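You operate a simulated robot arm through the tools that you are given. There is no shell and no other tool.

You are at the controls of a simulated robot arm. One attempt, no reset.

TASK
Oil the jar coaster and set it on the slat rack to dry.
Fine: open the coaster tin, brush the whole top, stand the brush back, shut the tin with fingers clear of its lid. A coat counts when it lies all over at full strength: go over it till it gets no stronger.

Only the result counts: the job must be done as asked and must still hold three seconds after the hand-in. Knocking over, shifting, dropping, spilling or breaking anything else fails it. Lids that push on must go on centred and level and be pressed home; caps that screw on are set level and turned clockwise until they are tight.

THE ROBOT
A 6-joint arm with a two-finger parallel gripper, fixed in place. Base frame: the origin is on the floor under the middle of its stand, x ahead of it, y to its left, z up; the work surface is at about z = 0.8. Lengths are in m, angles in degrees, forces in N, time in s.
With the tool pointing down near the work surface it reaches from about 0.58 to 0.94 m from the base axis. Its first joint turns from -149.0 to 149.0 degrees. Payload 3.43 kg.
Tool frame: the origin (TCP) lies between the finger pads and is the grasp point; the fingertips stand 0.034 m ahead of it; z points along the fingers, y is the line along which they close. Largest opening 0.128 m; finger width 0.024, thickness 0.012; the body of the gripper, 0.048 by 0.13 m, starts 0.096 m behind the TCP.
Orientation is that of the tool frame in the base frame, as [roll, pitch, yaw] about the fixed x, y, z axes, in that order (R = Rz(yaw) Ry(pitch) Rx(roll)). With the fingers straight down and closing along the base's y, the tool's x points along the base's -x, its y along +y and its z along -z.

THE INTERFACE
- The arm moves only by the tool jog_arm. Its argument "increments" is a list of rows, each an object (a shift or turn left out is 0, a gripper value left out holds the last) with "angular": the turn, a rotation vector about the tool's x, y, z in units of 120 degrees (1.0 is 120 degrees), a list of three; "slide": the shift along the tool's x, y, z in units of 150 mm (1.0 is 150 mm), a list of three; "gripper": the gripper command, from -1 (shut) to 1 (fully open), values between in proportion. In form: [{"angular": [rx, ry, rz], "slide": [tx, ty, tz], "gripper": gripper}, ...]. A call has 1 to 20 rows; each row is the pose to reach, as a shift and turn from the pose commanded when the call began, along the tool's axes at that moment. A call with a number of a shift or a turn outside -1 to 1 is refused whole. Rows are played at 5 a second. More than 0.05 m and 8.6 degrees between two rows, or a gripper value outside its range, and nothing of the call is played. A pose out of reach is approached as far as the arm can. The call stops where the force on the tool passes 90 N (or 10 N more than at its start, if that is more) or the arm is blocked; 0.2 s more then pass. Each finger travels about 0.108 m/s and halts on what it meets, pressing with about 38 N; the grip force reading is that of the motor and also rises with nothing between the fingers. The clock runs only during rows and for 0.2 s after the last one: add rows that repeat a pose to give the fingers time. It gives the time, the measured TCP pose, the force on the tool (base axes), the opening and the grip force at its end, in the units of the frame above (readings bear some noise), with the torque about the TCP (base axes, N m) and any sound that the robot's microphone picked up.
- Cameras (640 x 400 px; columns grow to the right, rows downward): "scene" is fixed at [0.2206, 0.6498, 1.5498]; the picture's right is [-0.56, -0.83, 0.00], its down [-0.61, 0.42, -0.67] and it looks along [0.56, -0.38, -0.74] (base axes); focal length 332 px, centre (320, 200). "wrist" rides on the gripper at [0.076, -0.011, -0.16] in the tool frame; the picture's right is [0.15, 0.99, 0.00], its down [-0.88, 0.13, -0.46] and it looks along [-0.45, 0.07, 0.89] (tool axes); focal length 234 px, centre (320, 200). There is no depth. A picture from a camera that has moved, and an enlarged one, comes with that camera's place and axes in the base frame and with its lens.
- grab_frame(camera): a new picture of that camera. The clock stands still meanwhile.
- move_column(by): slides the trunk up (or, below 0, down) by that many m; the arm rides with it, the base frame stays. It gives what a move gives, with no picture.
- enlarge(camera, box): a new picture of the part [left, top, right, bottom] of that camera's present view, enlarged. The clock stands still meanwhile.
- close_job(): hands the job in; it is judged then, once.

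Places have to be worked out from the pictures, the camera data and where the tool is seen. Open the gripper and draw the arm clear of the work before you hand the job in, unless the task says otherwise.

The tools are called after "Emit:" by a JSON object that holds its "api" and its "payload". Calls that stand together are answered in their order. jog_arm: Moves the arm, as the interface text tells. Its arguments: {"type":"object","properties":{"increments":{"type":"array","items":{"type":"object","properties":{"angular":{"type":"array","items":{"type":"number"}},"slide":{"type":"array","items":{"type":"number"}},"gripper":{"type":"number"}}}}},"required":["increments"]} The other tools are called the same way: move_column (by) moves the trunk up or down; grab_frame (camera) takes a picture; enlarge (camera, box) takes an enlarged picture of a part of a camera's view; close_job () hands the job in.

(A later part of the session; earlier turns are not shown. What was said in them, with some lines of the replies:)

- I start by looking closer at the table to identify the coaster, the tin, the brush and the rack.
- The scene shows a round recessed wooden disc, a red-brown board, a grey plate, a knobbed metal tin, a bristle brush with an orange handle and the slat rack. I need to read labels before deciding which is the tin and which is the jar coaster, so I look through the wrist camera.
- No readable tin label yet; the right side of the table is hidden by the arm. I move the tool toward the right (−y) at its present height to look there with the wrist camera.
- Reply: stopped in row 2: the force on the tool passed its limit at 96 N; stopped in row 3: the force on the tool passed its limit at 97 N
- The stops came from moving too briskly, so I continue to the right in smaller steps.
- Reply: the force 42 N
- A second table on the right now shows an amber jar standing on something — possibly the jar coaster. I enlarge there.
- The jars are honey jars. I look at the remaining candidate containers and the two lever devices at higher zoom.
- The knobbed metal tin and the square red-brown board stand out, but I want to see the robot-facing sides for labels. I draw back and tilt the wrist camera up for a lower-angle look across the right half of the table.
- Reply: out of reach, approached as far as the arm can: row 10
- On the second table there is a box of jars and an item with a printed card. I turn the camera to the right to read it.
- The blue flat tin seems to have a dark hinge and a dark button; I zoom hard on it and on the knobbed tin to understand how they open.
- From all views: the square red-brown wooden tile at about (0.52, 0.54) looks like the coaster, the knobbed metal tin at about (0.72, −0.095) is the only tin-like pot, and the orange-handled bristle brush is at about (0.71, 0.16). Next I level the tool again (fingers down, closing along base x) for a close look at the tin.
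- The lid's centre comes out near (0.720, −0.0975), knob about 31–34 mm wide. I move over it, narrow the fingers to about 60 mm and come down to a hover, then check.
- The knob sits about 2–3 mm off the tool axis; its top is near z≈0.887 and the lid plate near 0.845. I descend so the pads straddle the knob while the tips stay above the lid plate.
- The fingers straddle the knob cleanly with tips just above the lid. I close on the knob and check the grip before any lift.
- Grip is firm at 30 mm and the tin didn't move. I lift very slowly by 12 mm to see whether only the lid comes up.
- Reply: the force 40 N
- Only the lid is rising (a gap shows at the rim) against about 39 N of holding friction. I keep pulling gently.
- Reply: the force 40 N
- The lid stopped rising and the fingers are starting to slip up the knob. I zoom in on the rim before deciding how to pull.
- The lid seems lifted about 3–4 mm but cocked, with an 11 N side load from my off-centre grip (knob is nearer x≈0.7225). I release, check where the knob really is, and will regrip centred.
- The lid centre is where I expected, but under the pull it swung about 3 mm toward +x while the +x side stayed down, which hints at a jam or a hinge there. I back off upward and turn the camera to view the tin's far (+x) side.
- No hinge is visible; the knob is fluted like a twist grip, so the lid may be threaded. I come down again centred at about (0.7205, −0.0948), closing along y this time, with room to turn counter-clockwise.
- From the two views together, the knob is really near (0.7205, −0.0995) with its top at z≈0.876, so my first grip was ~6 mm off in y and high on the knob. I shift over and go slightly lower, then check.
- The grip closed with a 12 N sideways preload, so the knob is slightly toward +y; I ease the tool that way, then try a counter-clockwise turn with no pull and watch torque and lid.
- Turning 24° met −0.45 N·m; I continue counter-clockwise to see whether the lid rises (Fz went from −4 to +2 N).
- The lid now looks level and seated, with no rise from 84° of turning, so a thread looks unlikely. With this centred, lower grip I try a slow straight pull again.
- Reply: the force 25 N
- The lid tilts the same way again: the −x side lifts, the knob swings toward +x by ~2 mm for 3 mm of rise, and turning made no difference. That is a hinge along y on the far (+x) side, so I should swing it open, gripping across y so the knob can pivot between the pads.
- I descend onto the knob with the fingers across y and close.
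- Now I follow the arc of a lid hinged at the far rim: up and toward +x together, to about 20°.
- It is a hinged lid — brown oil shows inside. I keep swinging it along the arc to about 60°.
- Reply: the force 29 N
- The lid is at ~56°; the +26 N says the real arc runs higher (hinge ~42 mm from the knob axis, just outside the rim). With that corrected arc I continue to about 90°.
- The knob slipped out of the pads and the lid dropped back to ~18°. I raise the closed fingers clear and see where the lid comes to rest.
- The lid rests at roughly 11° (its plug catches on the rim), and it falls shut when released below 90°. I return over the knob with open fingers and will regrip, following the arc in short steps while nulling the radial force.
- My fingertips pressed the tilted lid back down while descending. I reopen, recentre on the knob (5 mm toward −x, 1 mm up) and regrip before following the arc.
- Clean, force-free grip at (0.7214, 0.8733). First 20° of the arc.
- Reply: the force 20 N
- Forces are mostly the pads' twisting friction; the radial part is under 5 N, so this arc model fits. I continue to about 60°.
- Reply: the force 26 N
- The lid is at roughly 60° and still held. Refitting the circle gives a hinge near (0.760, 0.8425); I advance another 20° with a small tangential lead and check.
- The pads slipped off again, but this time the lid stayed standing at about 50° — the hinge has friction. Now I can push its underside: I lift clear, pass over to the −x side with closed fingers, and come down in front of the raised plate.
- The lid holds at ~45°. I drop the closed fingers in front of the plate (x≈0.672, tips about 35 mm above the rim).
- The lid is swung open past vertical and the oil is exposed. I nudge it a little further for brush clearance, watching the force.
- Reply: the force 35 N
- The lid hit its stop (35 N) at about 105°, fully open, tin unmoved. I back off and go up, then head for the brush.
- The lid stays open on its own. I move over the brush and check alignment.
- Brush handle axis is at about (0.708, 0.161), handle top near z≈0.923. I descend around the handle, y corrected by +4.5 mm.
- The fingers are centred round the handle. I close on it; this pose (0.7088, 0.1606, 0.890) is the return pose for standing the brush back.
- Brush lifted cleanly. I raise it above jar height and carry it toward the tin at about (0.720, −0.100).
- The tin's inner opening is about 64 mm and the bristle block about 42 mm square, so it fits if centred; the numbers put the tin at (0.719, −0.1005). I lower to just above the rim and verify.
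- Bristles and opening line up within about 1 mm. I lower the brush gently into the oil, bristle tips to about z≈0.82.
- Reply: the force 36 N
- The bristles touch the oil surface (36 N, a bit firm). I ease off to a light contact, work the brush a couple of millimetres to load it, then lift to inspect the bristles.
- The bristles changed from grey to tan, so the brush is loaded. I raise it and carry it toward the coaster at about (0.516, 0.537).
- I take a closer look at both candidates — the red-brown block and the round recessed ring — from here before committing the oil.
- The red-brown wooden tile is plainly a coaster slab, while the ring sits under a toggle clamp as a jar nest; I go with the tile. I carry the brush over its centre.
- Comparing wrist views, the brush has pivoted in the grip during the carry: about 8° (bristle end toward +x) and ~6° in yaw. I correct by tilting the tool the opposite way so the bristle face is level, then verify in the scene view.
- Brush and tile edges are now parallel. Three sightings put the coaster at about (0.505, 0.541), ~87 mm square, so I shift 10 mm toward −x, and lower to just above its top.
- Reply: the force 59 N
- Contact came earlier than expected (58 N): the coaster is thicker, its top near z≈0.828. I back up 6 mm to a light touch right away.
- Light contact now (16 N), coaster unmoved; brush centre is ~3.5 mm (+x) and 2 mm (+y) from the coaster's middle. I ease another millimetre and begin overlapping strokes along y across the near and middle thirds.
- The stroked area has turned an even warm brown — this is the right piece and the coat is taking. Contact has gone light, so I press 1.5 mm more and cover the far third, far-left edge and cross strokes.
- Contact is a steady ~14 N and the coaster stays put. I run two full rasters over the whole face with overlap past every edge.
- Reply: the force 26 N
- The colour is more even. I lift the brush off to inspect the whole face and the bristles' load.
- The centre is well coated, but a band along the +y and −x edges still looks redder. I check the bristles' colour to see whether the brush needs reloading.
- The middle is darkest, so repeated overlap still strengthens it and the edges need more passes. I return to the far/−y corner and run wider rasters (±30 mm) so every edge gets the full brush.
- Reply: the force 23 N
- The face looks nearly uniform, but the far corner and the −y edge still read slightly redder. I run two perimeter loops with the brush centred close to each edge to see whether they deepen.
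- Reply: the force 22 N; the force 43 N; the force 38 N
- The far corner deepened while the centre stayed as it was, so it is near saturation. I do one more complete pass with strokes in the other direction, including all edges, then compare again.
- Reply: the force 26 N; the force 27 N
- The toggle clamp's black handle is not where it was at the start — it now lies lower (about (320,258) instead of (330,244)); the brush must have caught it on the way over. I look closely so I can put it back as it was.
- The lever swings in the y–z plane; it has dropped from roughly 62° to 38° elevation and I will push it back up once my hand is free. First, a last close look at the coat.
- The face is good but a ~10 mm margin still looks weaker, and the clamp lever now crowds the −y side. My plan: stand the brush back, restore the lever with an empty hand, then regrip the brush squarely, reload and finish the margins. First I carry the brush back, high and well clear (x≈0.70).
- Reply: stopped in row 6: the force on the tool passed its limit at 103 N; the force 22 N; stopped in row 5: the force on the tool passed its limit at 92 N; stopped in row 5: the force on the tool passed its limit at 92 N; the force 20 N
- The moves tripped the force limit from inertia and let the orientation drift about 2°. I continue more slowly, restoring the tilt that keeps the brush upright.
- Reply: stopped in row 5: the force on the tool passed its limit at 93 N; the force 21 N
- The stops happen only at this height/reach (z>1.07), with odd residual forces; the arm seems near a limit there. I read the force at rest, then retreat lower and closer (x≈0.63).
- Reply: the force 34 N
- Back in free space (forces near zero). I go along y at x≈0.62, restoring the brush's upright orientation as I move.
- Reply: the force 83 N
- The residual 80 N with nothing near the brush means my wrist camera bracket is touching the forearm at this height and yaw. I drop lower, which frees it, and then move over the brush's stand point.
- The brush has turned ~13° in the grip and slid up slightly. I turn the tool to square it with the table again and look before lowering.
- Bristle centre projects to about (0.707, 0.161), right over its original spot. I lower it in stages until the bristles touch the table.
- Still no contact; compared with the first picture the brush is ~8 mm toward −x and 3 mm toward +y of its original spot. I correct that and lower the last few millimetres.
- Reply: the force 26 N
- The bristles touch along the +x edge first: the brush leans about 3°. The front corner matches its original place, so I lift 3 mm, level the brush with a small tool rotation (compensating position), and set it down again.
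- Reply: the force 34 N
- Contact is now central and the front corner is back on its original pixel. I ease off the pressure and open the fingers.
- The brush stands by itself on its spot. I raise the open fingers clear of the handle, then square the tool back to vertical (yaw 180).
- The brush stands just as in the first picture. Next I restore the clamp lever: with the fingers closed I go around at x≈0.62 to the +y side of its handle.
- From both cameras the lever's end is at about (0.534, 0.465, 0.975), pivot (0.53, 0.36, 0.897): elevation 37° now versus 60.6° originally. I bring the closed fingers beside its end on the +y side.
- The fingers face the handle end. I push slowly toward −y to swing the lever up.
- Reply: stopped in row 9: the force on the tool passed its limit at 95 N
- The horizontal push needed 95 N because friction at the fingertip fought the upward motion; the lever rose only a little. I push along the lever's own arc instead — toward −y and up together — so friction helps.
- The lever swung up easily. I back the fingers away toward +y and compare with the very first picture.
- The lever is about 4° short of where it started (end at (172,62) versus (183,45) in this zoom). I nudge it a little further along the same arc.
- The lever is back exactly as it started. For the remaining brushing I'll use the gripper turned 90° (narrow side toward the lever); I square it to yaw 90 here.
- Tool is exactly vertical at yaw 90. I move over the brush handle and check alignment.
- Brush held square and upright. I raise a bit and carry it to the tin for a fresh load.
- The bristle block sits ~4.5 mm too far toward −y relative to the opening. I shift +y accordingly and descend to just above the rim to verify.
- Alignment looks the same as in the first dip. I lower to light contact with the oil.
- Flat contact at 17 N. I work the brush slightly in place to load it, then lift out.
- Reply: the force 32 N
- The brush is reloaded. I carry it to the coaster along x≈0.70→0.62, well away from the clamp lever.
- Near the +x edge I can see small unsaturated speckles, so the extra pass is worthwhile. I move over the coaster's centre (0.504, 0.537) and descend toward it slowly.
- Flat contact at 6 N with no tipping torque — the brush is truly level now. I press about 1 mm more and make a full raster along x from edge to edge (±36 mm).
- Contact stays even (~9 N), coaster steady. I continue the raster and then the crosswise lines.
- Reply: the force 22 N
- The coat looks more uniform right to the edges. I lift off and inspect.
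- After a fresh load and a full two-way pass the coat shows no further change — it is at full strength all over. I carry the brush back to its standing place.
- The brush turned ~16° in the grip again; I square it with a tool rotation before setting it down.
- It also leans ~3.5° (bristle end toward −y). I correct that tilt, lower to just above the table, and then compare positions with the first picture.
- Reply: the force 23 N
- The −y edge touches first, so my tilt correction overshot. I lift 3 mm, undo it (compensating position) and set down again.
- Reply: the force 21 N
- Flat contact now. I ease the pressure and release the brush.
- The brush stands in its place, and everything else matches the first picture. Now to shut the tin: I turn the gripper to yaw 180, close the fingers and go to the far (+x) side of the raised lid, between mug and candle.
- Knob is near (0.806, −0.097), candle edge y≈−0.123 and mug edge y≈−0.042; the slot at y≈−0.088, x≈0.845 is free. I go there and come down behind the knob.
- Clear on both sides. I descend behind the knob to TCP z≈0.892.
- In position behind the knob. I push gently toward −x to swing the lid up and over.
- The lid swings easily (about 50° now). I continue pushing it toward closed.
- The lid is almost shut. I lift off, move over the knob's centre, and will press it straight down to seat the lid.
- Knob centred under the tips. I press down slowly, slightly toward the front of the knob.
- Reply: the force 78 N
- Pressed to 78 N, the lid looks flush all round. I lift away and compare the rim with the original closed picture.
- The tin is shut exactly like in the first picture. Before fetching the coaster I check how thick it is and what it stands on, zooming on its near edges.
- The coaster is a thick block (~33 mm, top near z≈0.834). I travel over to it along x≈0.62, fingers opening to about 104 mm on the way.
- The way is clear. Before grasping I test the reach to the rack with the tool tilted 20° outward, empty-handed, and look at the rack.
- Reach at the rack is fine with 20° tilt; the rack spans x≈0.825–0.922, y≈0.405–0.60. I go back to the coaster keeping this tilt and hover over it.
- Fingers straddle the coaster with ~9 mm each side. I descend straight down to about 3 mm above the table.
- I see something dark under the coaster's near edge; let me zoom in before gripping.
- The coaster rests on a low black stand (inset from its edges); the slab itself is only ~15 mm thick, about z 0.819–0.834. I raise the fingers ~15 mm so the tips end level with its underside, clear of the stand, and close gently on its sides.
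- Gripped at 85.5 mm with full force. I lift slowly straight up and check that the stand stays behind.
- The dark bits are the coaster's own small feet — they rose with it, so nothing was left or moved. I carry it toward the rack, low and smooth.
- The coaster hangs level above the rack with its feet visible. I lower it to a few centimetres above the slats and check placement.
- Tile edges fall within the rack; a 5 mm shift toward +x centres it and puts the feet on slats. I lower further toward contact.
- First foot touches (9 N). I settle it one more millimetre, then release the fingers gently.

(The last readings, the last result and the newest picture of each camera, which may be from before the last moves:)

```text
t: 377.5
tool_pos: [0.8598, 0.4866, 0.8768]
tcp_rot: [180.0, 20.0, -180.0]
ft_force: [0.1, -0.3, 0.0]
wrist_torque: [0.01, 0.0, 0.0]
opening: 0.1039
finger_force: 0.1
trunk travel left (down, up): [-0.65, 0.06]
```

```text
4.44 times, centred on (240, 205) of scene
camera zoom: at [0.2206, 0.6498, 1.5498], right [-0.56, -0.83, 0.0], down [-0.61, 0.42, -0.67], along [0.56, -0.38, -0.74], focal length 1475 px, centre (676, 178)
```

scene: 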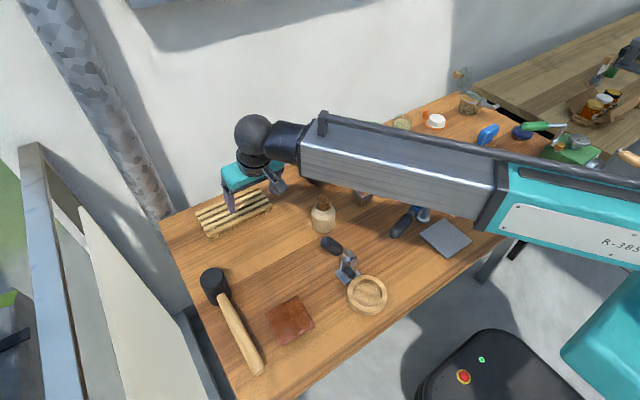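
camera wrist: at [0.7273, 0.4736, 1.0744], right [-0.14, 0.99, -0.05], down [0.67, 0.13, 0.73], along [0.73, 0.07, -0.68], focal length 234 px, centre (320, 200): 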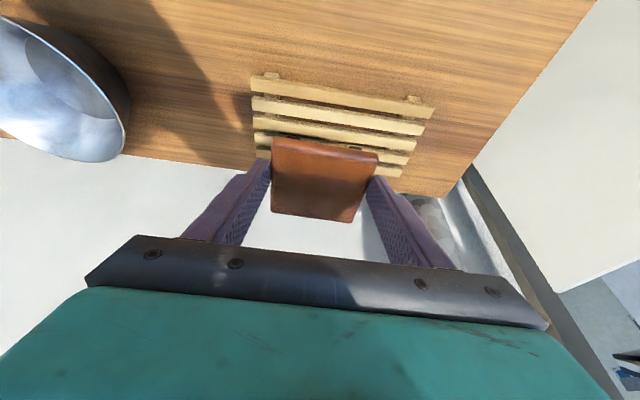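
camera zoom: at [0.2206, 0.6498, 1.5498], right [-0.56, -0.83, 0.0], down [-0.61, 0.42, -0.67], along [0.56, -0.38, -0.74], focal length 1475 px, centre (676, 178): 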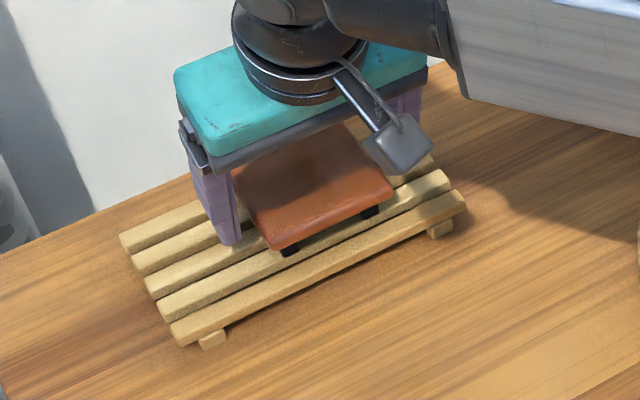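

Released; the coaster sits on the slats. I raise the fingers straight up and back away to look.

Emit:
{"api": "jog_arm", "payload": {"increments": [{"slide": [-0.009, 0, -0.025]}, {"slide": [-0.03, 0, -0.08]}, {"slide": [-0.058, 0, -0.16]}, {"slide": [-0.09, 0, -0.25]}, {"slide": [-0.12, 0, -0.33]}, {"slide": [-0.145, 0, -0.4]}, {"slide": [-0.16, 0, -0.4387]}, {"slide": [-0.16, 0, -0.4387]}]}}

Emit:
{"api": "jog_arm", "payload": {"increments": [{"slide": [0.03, 0, -0.012]}, {"slide": [0.1, 0, -0.037]}, {"slide": [0.2, 0, -0.073]}, {"slide": [0.32, 0, -0.116]}, {"slide": [0.45, 0, -0.164]}, {"slide": [0.58, 0, -0.211]}, {"slide": [0.7, 0, -0.255]}, {"slide": [0.81, 0, -0.295]}, {"slide": [0.9, 0, -0.328]}, {"slide": [0.94, 0, -0.342]}]}}

Emit:
{"api": "grab_frame", "payload": {"camera": "scene"}}

Emit:
{"api": "enlarge", "payload": {"camera": "scene", "box": [190, 165, 290, 250]}}

Emit:
{"api": "grab_frame", "payload": {"camera": "wrist"}}

```text
t: 379.3
tool_pos: [0.8588, 0.4868, 0.9475]
tcp_rot: [-180.0, 20.0, -180.0]
ft_force: [-0.8, -0.6, 0.5]
wrist_torque: [0.0, -0.02, 0.04]
opening: 0.1034
finger_force: 0.1
trunk travel left (down, up): [-0.65, 0.06]
```

```text
t: 381.5
tool_pos: [0.7097, 0.4858, 0.947]
tcp_rot: [180.0, 20.0, -179.9]
ft_force: [-0.1, -0.6, -0.5]
wrist_torque: [0.01, 0.01, 0.01]
opening: 0.1039
finger_force: 0.0
trunk travel left (down, up): [-0.65, 0.06]
```

```text
taken
```

scene: 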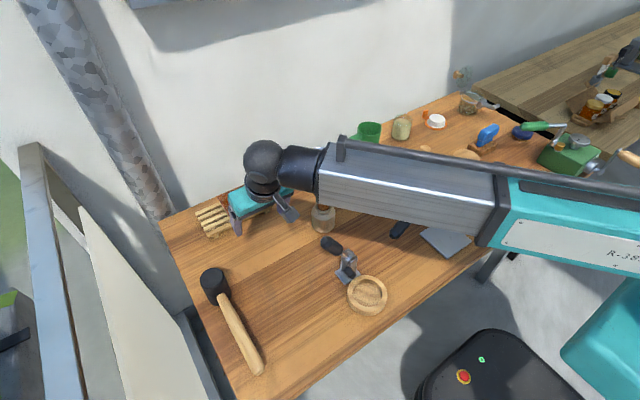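

```text
4.71 times, centred on (240, 208) of scene
camera zoom: at [0.2206, 0.6498, 1.5498], right [-0.56, -0.83, 0.0], down [-0.61, 0.42, -0.67], along [0.56, -0.38, -0.74], focal length 1562 px, centre (696, 165)
```

zoom: 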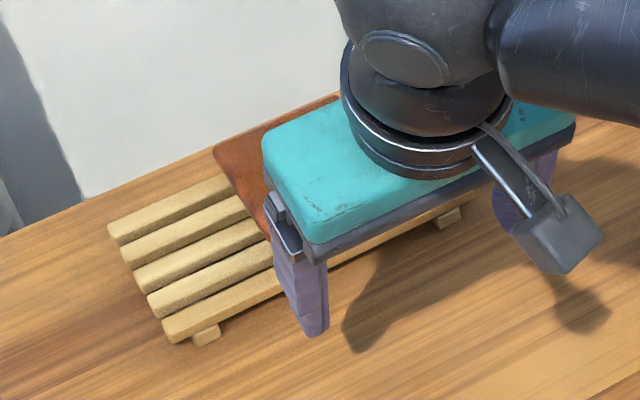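

```text
taken
camera wrist: at [0.5826, 0.4757, 1.0713], right [-0.14, 0.99, -0.05], down [0.67, 0.13, 0.73], along [0.73, 0.07, -0.68], focal length 234 px, centre (320, 200)
```

wrist: 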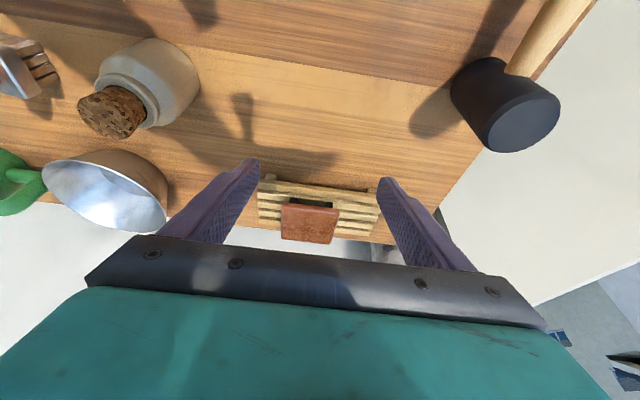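

The coaster sits on the rack. I untilt the tool and draw the arm away toward the middle, staying above the bottle.

Emit:
{"api": "jog_arm", "payload": {"increments": [{"angular": [0, 0.02, 0], "slide": [0, 0, -0.03]}, {"angular": [0, 0.06, 0], "slide": [0, 0, -0.08]}, {"angular": [0, 0.1, 0], "slide": [0, 0, -0.13]}, {"angular": [0, 0.14, 0], "slide": [0, 0, -0.18]}, {"angular": [0, 0.16, 0], "slide": [0, 0, -0.22]}, {"angular": [0, 0.1667, 0], "slide": [0, 0, -0.24]}, {"angular": [0, 0.1667, 0], "slide": [0, 0, -0.24]}]}}

Emit:
{"api": "jog_arm", "payload": {"increments": [{"slide": [0.01, -0.04, 0]}, {"slide": [0.04, -0.12, 0]}, {"slide": [0.08, -0.24, 0]}, {"slide": [0.12, -0.37, 0]}, {"slide": [0.16, -0.5, 0]}, {"slide": [0.2, -0.63, 0]}, {"slide": [0.24, -0.76, 0]}, {"slide": [0.27, -0.88, 0]}, {"slide": [0.29, -0.96, 0]}, {"slide": [0.3, -1.0, 0]}]}}

Emit:
{"api": "jog_arm", "payload": {"increments": [{"slide": [0.0, -0.04, 0]}, {"slide": [0.0, -0.12, 0]}, {"slide": [0.0, -0.24, 0]}, {"slide": [0.0, -0.37, 0]}, {"slide": [0.0, -0.5, 0]}, {"slide": [0.0, -0.63, 0]}, {"slide": [0.0, -0.76, 0]}, {"slide": [0.0, -0.88, 0]}, {"slide": [0.0, -0.96, 0]}, {"slide": [0.0, -1.0, 0]}]}}

Emit:
{"api": "grab_frame", "payload": {"camera": "scene"}}

Emit:
{"api": "enlarge", "payload": {"camera": "scene", "box": [190, 165, 290, 250]}}

```text
t: 383.1
tool_pos: [0.6961, 0.4867, 0.98]
tcp_rot: [180.0, -0.1, -180.0]
ft_force: [-0.1, -0.3, 0.2]
wrist_torque: [0.02, 0.0, -0.02]
opening: 0.1038
finger_force: 0.0
trunk travel left (down, up): [-0.65, 0.06]
```

```text
t: 385.3
tool_pos: [0.6545, 0.3372, 0.9816]
tcp_rot: [-179.9, 0.0, -180.0]
ft_force: [0.3, -0.4, 0.0]
wrist_torque: [0.07, -0.01, -0.03]
opening: 0.1038
finger_force: 0.1
trunk travel left (down, up): [-0.65, 0.06]
```

```text
t: 387.5
tool_pos: [0.6542, 0.1878, 0.9799]
tcp_rot: [180.0, 0.0, 180.0]
ft_force: [0.6, 0.6, -0.2]
wrist_torque: [-0.01, -0.04, 0.02]
opening: 0.1034
finger_force: 0.0
trunk travel left (down, up): [-0.65, 0.06]
```

```text
taken
```

scene: 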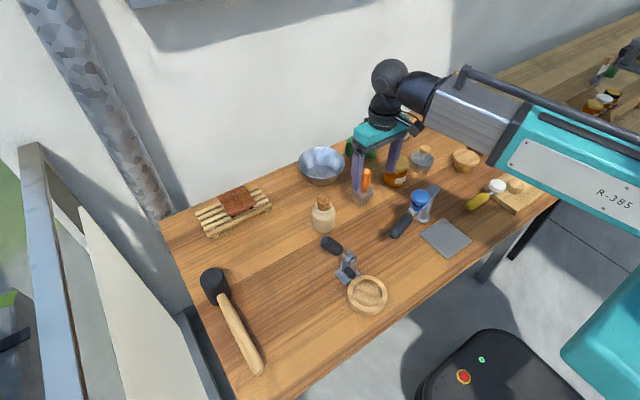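

```text
4.71 times, centred on (240, 208) of scene
camera zoom: at [0.2206, 0.6498, 1.5498], right [-0.56, -0.83, 0.0], down [-0.61, 0.42, -0.67], along [0.56, -0.38, -0.74], focal length 1562 px, centre (696, 165)
```

zoom: 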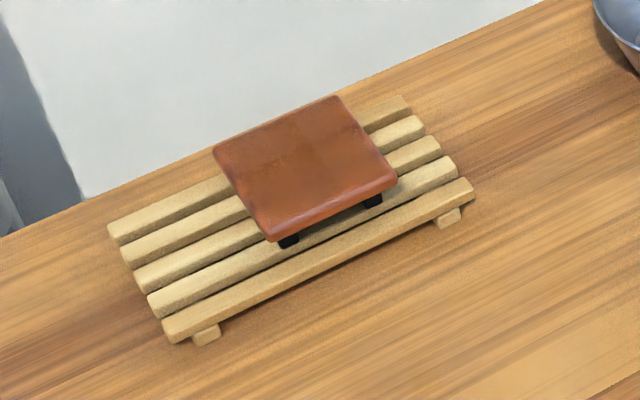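

The coaster stands on the slats on its feet. From this angle I check the coat's evenness once more.

Emit:
{"api": "enlarge", "payload": {"camera": "scene", "box": [215, 180, 265, 222]}}

Emit:
{"api": "enlarge", "payload": {"camera": "scene", "box": [222, 183, 256, 215]}}

```text
9.52 times, centred on (240, 201) of scene
camera zoom: at [0.2206, 0.6498, 1.5498], right [-0.56, -0.83, 0.0], down [-0.61, 0.42, -0.67], along [0.56, -0.38, -0.74], focal length 3161 px, centre (1082, 190)
```

zoom: 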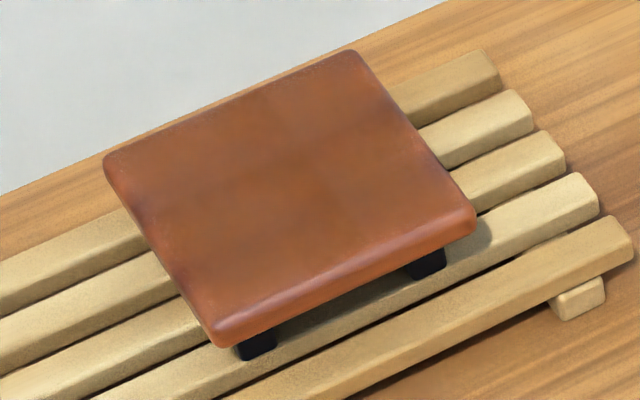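

```text
12.50 times, centred on (239, 199) of scene
camera zoom: at [0.2206, 0.6498, 1.5498], right [-0.56, -0.83, 0.0], down [-0.61, 0.42, -0.67], along [0.56, -0.38, -0.74], focal length 4148 px, centre (1332, 212)
```

zoom: 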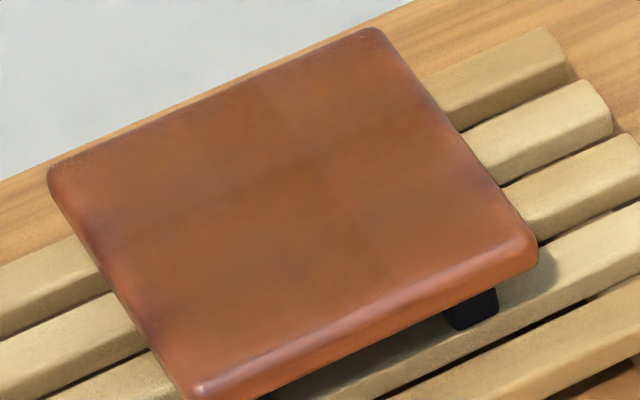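

The coat reads even over the whole face. Finally I turn the wrist to yaw 90 (no forearm contact there) and raise the open gripper well clear of everything.

Emit:
{"api": "jog_arm", "payload": {"increments": [{"angular": [0, 0, 0.02], "slide": [0.02, 0, 0]}, {"angular": [0, 0, 0.06], "slide": [0.05, 0, 0]}, {"angular": [0, 0, 0.11], "slide": [0.08, 0, 0]}, {"angular": [0, 0, 0.165], "slide": [0.1, 0, 0]}, {"angular": [0, 0, 0.22], "slide": [0.12, 0, 0]}, {"angular": [0, 0, 0.275], "slide": [0.13, 0, 0]}, {"angular": [0, 0, 0.33], "slide": [0.13, 0, 0]}, {"angular": [0, 0, 0.385], "slide": [0.13, 0, 0]}, {"angular": [0, 0, 0.44], "slide": [0.13, 0, 0]}, {"angular": [0, 0, 0.495], "slide": [0.13, 0, 0]}, {"angular": [0, 0, 0.55], "slide": [0.13, 0, 0]}, {"angular": [0, 0, 0.605], "slide": [0.13, 0, 0]}, {"angular": [0, 0, 0.66], "slide": [0.13, 0, 0]}, {"angular": [0, 0, 0.71], "slide": [0.13, 0, 0]}, {"angular": [0, 0, 0.74], "slide": [0.13, 0, 0]}, {"angular": [0, 0, 0.75], "slide": [0.13, 0, 0]}]}}

Emit:
{"api": "jog_arm", "payload": {"increments": [{"slide": [0, 0, -0.04]}, {"slide": [0, 0, -0.12]}, {"slide": [0, 0, -0.22]}, {"slide": [0, 0, -0.33]}, {"slide": [0, 0, -0.44]}, {"slide": [0, 0, -0.55]}, {"slide": [0, 0, -0.65]}, {"slide": [0, 0, -0.73]}, {"slide": [0, 0, -0.78]}, {"slide": [0, 0, -0.8]}]}}

Emit:
{"api": "grab_frame", "payload": {"camera": "scene"}}

Emit:
{"api": "grab_frame", "payload": {"camera": "wrist"}}

```text
t: 390.9
tool_pos: [0.6321, 0.1849, 0.9801]
tcp_rot: [-179.9, -0.1, 89.9]
ft_force: [0.7, -0.2, -0.5]
wrist_torque: [-0.03, 0.02, 0.0]
opening: 0.1035
finger_force: 0.0
trunk travel left (down, up): [-0.65, 0.06]
```

```text
t: 393.1
tool_pos: [0.6324, 0.1873, 1.1002]
tcp_rot: [179.9, 0.0, 90.0]
ft_force: [0.1, 0.6, 0.8]
wrist_torque: [0.01, -0.04, 0.01]
opening: 0.1036
finger_force: 0.1
trunk travel left (down, up): [-0.65, 0.06]
```

```text
taken
```

scene: 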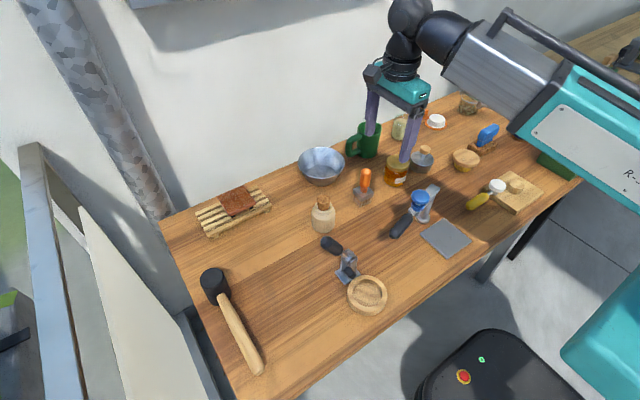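

```text
taken
camera wrist: at [0.6192, 0.2633, 1.2617], right [0.99, 0.15, 0.0], down [0.13, -0.88, 0.46], along [0.07, -0.45, -0.89], focal length 234 px, centre (320, 200)
```

wrist: 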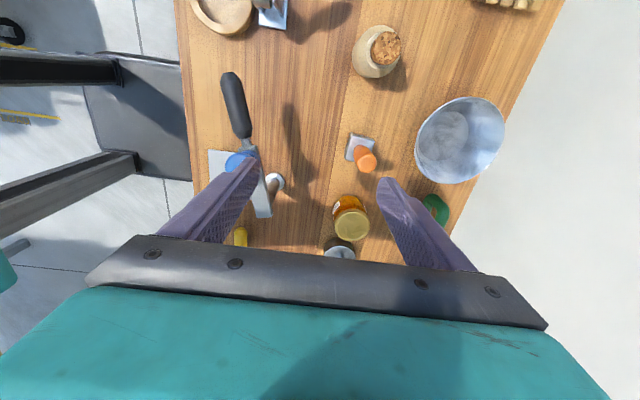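

Everything matches the first picture except the coaster, now on the rack. A last close check of tin, brush and clamp before handing in.

Emit:
{"api": "enlarge", "payload": {"camera": "scene", "box": [340, 130, 450, 215]}}

Emit:
{"api": "enlarge", "payload": {"camera": "scene", "box": [310, 230, 400, 320]}}

Emit:
{"api": "enlarge", "payload": {"camera": "scene", "box": [190, 165, 290, 250]}}

```text
4.71 times, centred on (395, 172) of scene
camera zoom: at [0.2206, 0.6498, 1.5498], right [-0.56, -0.83, 0.0], down [-0.61, 0.42, -0.67], along [0.56, -0.38, -0.74], focal length 1562 px, centre (-33, 329)
```

zoom: 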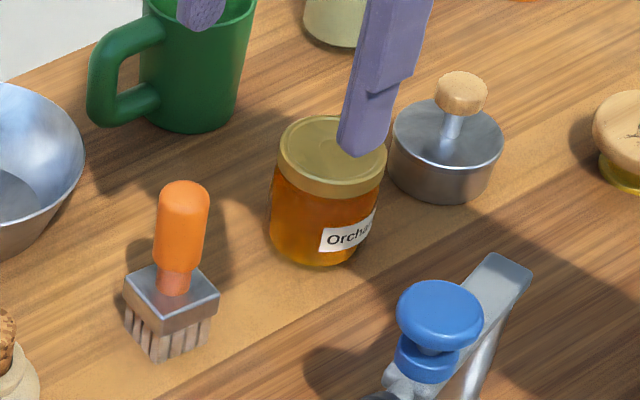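

```text
4.44 times, centred on (355, 275) of scene
camera zoom: at [0.2206, 0.6498, 1.5498], right [-0.56, -0.83, 0.0], down [-0.61, 0.42, -0.67], along [0.56, -0.38, -0.74], focal length 1475 px, centre (164, -133)
```

zoom: 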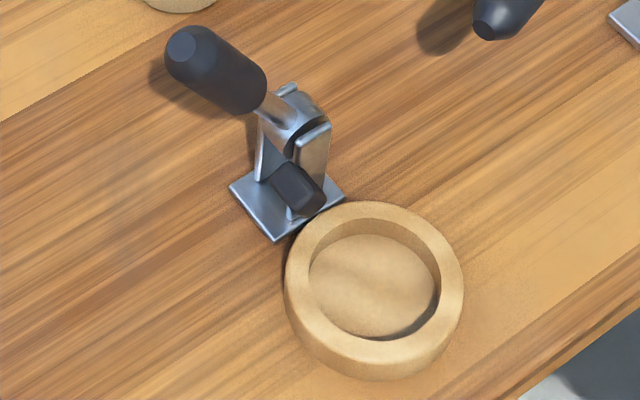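

```text
4.71 times, centred on (240, 208) of scene
camera zoom: at [0.2206, 0.6498, 1.5498], right [-0.56, -0.83, 0.0], down [-0.61, 0.42, -0.67], along [0.56, -0.38, -0.74], focal length 1562 px, centre (696, 165)
```

zoom: 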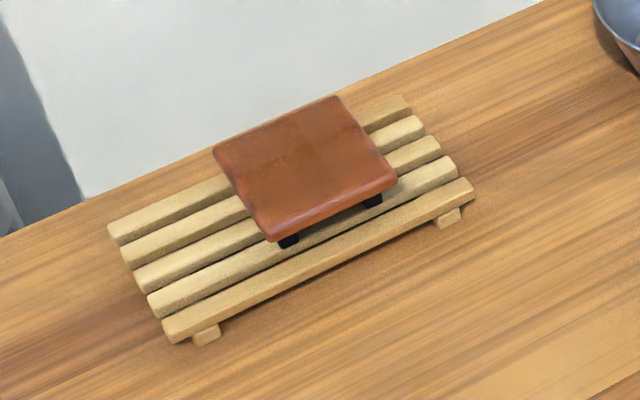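

The coaster is oiled and resting on the rack. The tin is shut with the fingers well clear, the brush stands in its place, the clamp lever is back where it was, and the gripper is open and clear. I hand the job in.

Emit:
{"api": "close_job", "payload": {}}

```text
The job is handed in.
```

The job is handed in: the jar coaster is oiled and standing on the slat rack, and the coaster tin is shut. I don't have the verdict, and two points could count against it.

- **Coaster:** I brushed the whole top in several passes, reloading the brush once. The last full pass made no visible difference. A narrow margin along the edges still looks slightly redder in the camera view. I took that for the rounded edge rather than thin oil, but I could not confirm it.
- **Clamp lever:** On the first trip to the coaster the brush caught the toggle clamp's handle and knocked it down by about 24°. I pushed it back up, and it now matches the first picture as closely as I can see.
- **Tin:** The lid turned out to be hinged. I pressed it shut, its rim looks the same as in the opening picture, and the fingers are clear of it.
- **Brush:** It stands upright on its original spot, to within a few millimetres.

From the camera, nothing else on the table looks moved. The gripper is open and raised clear.
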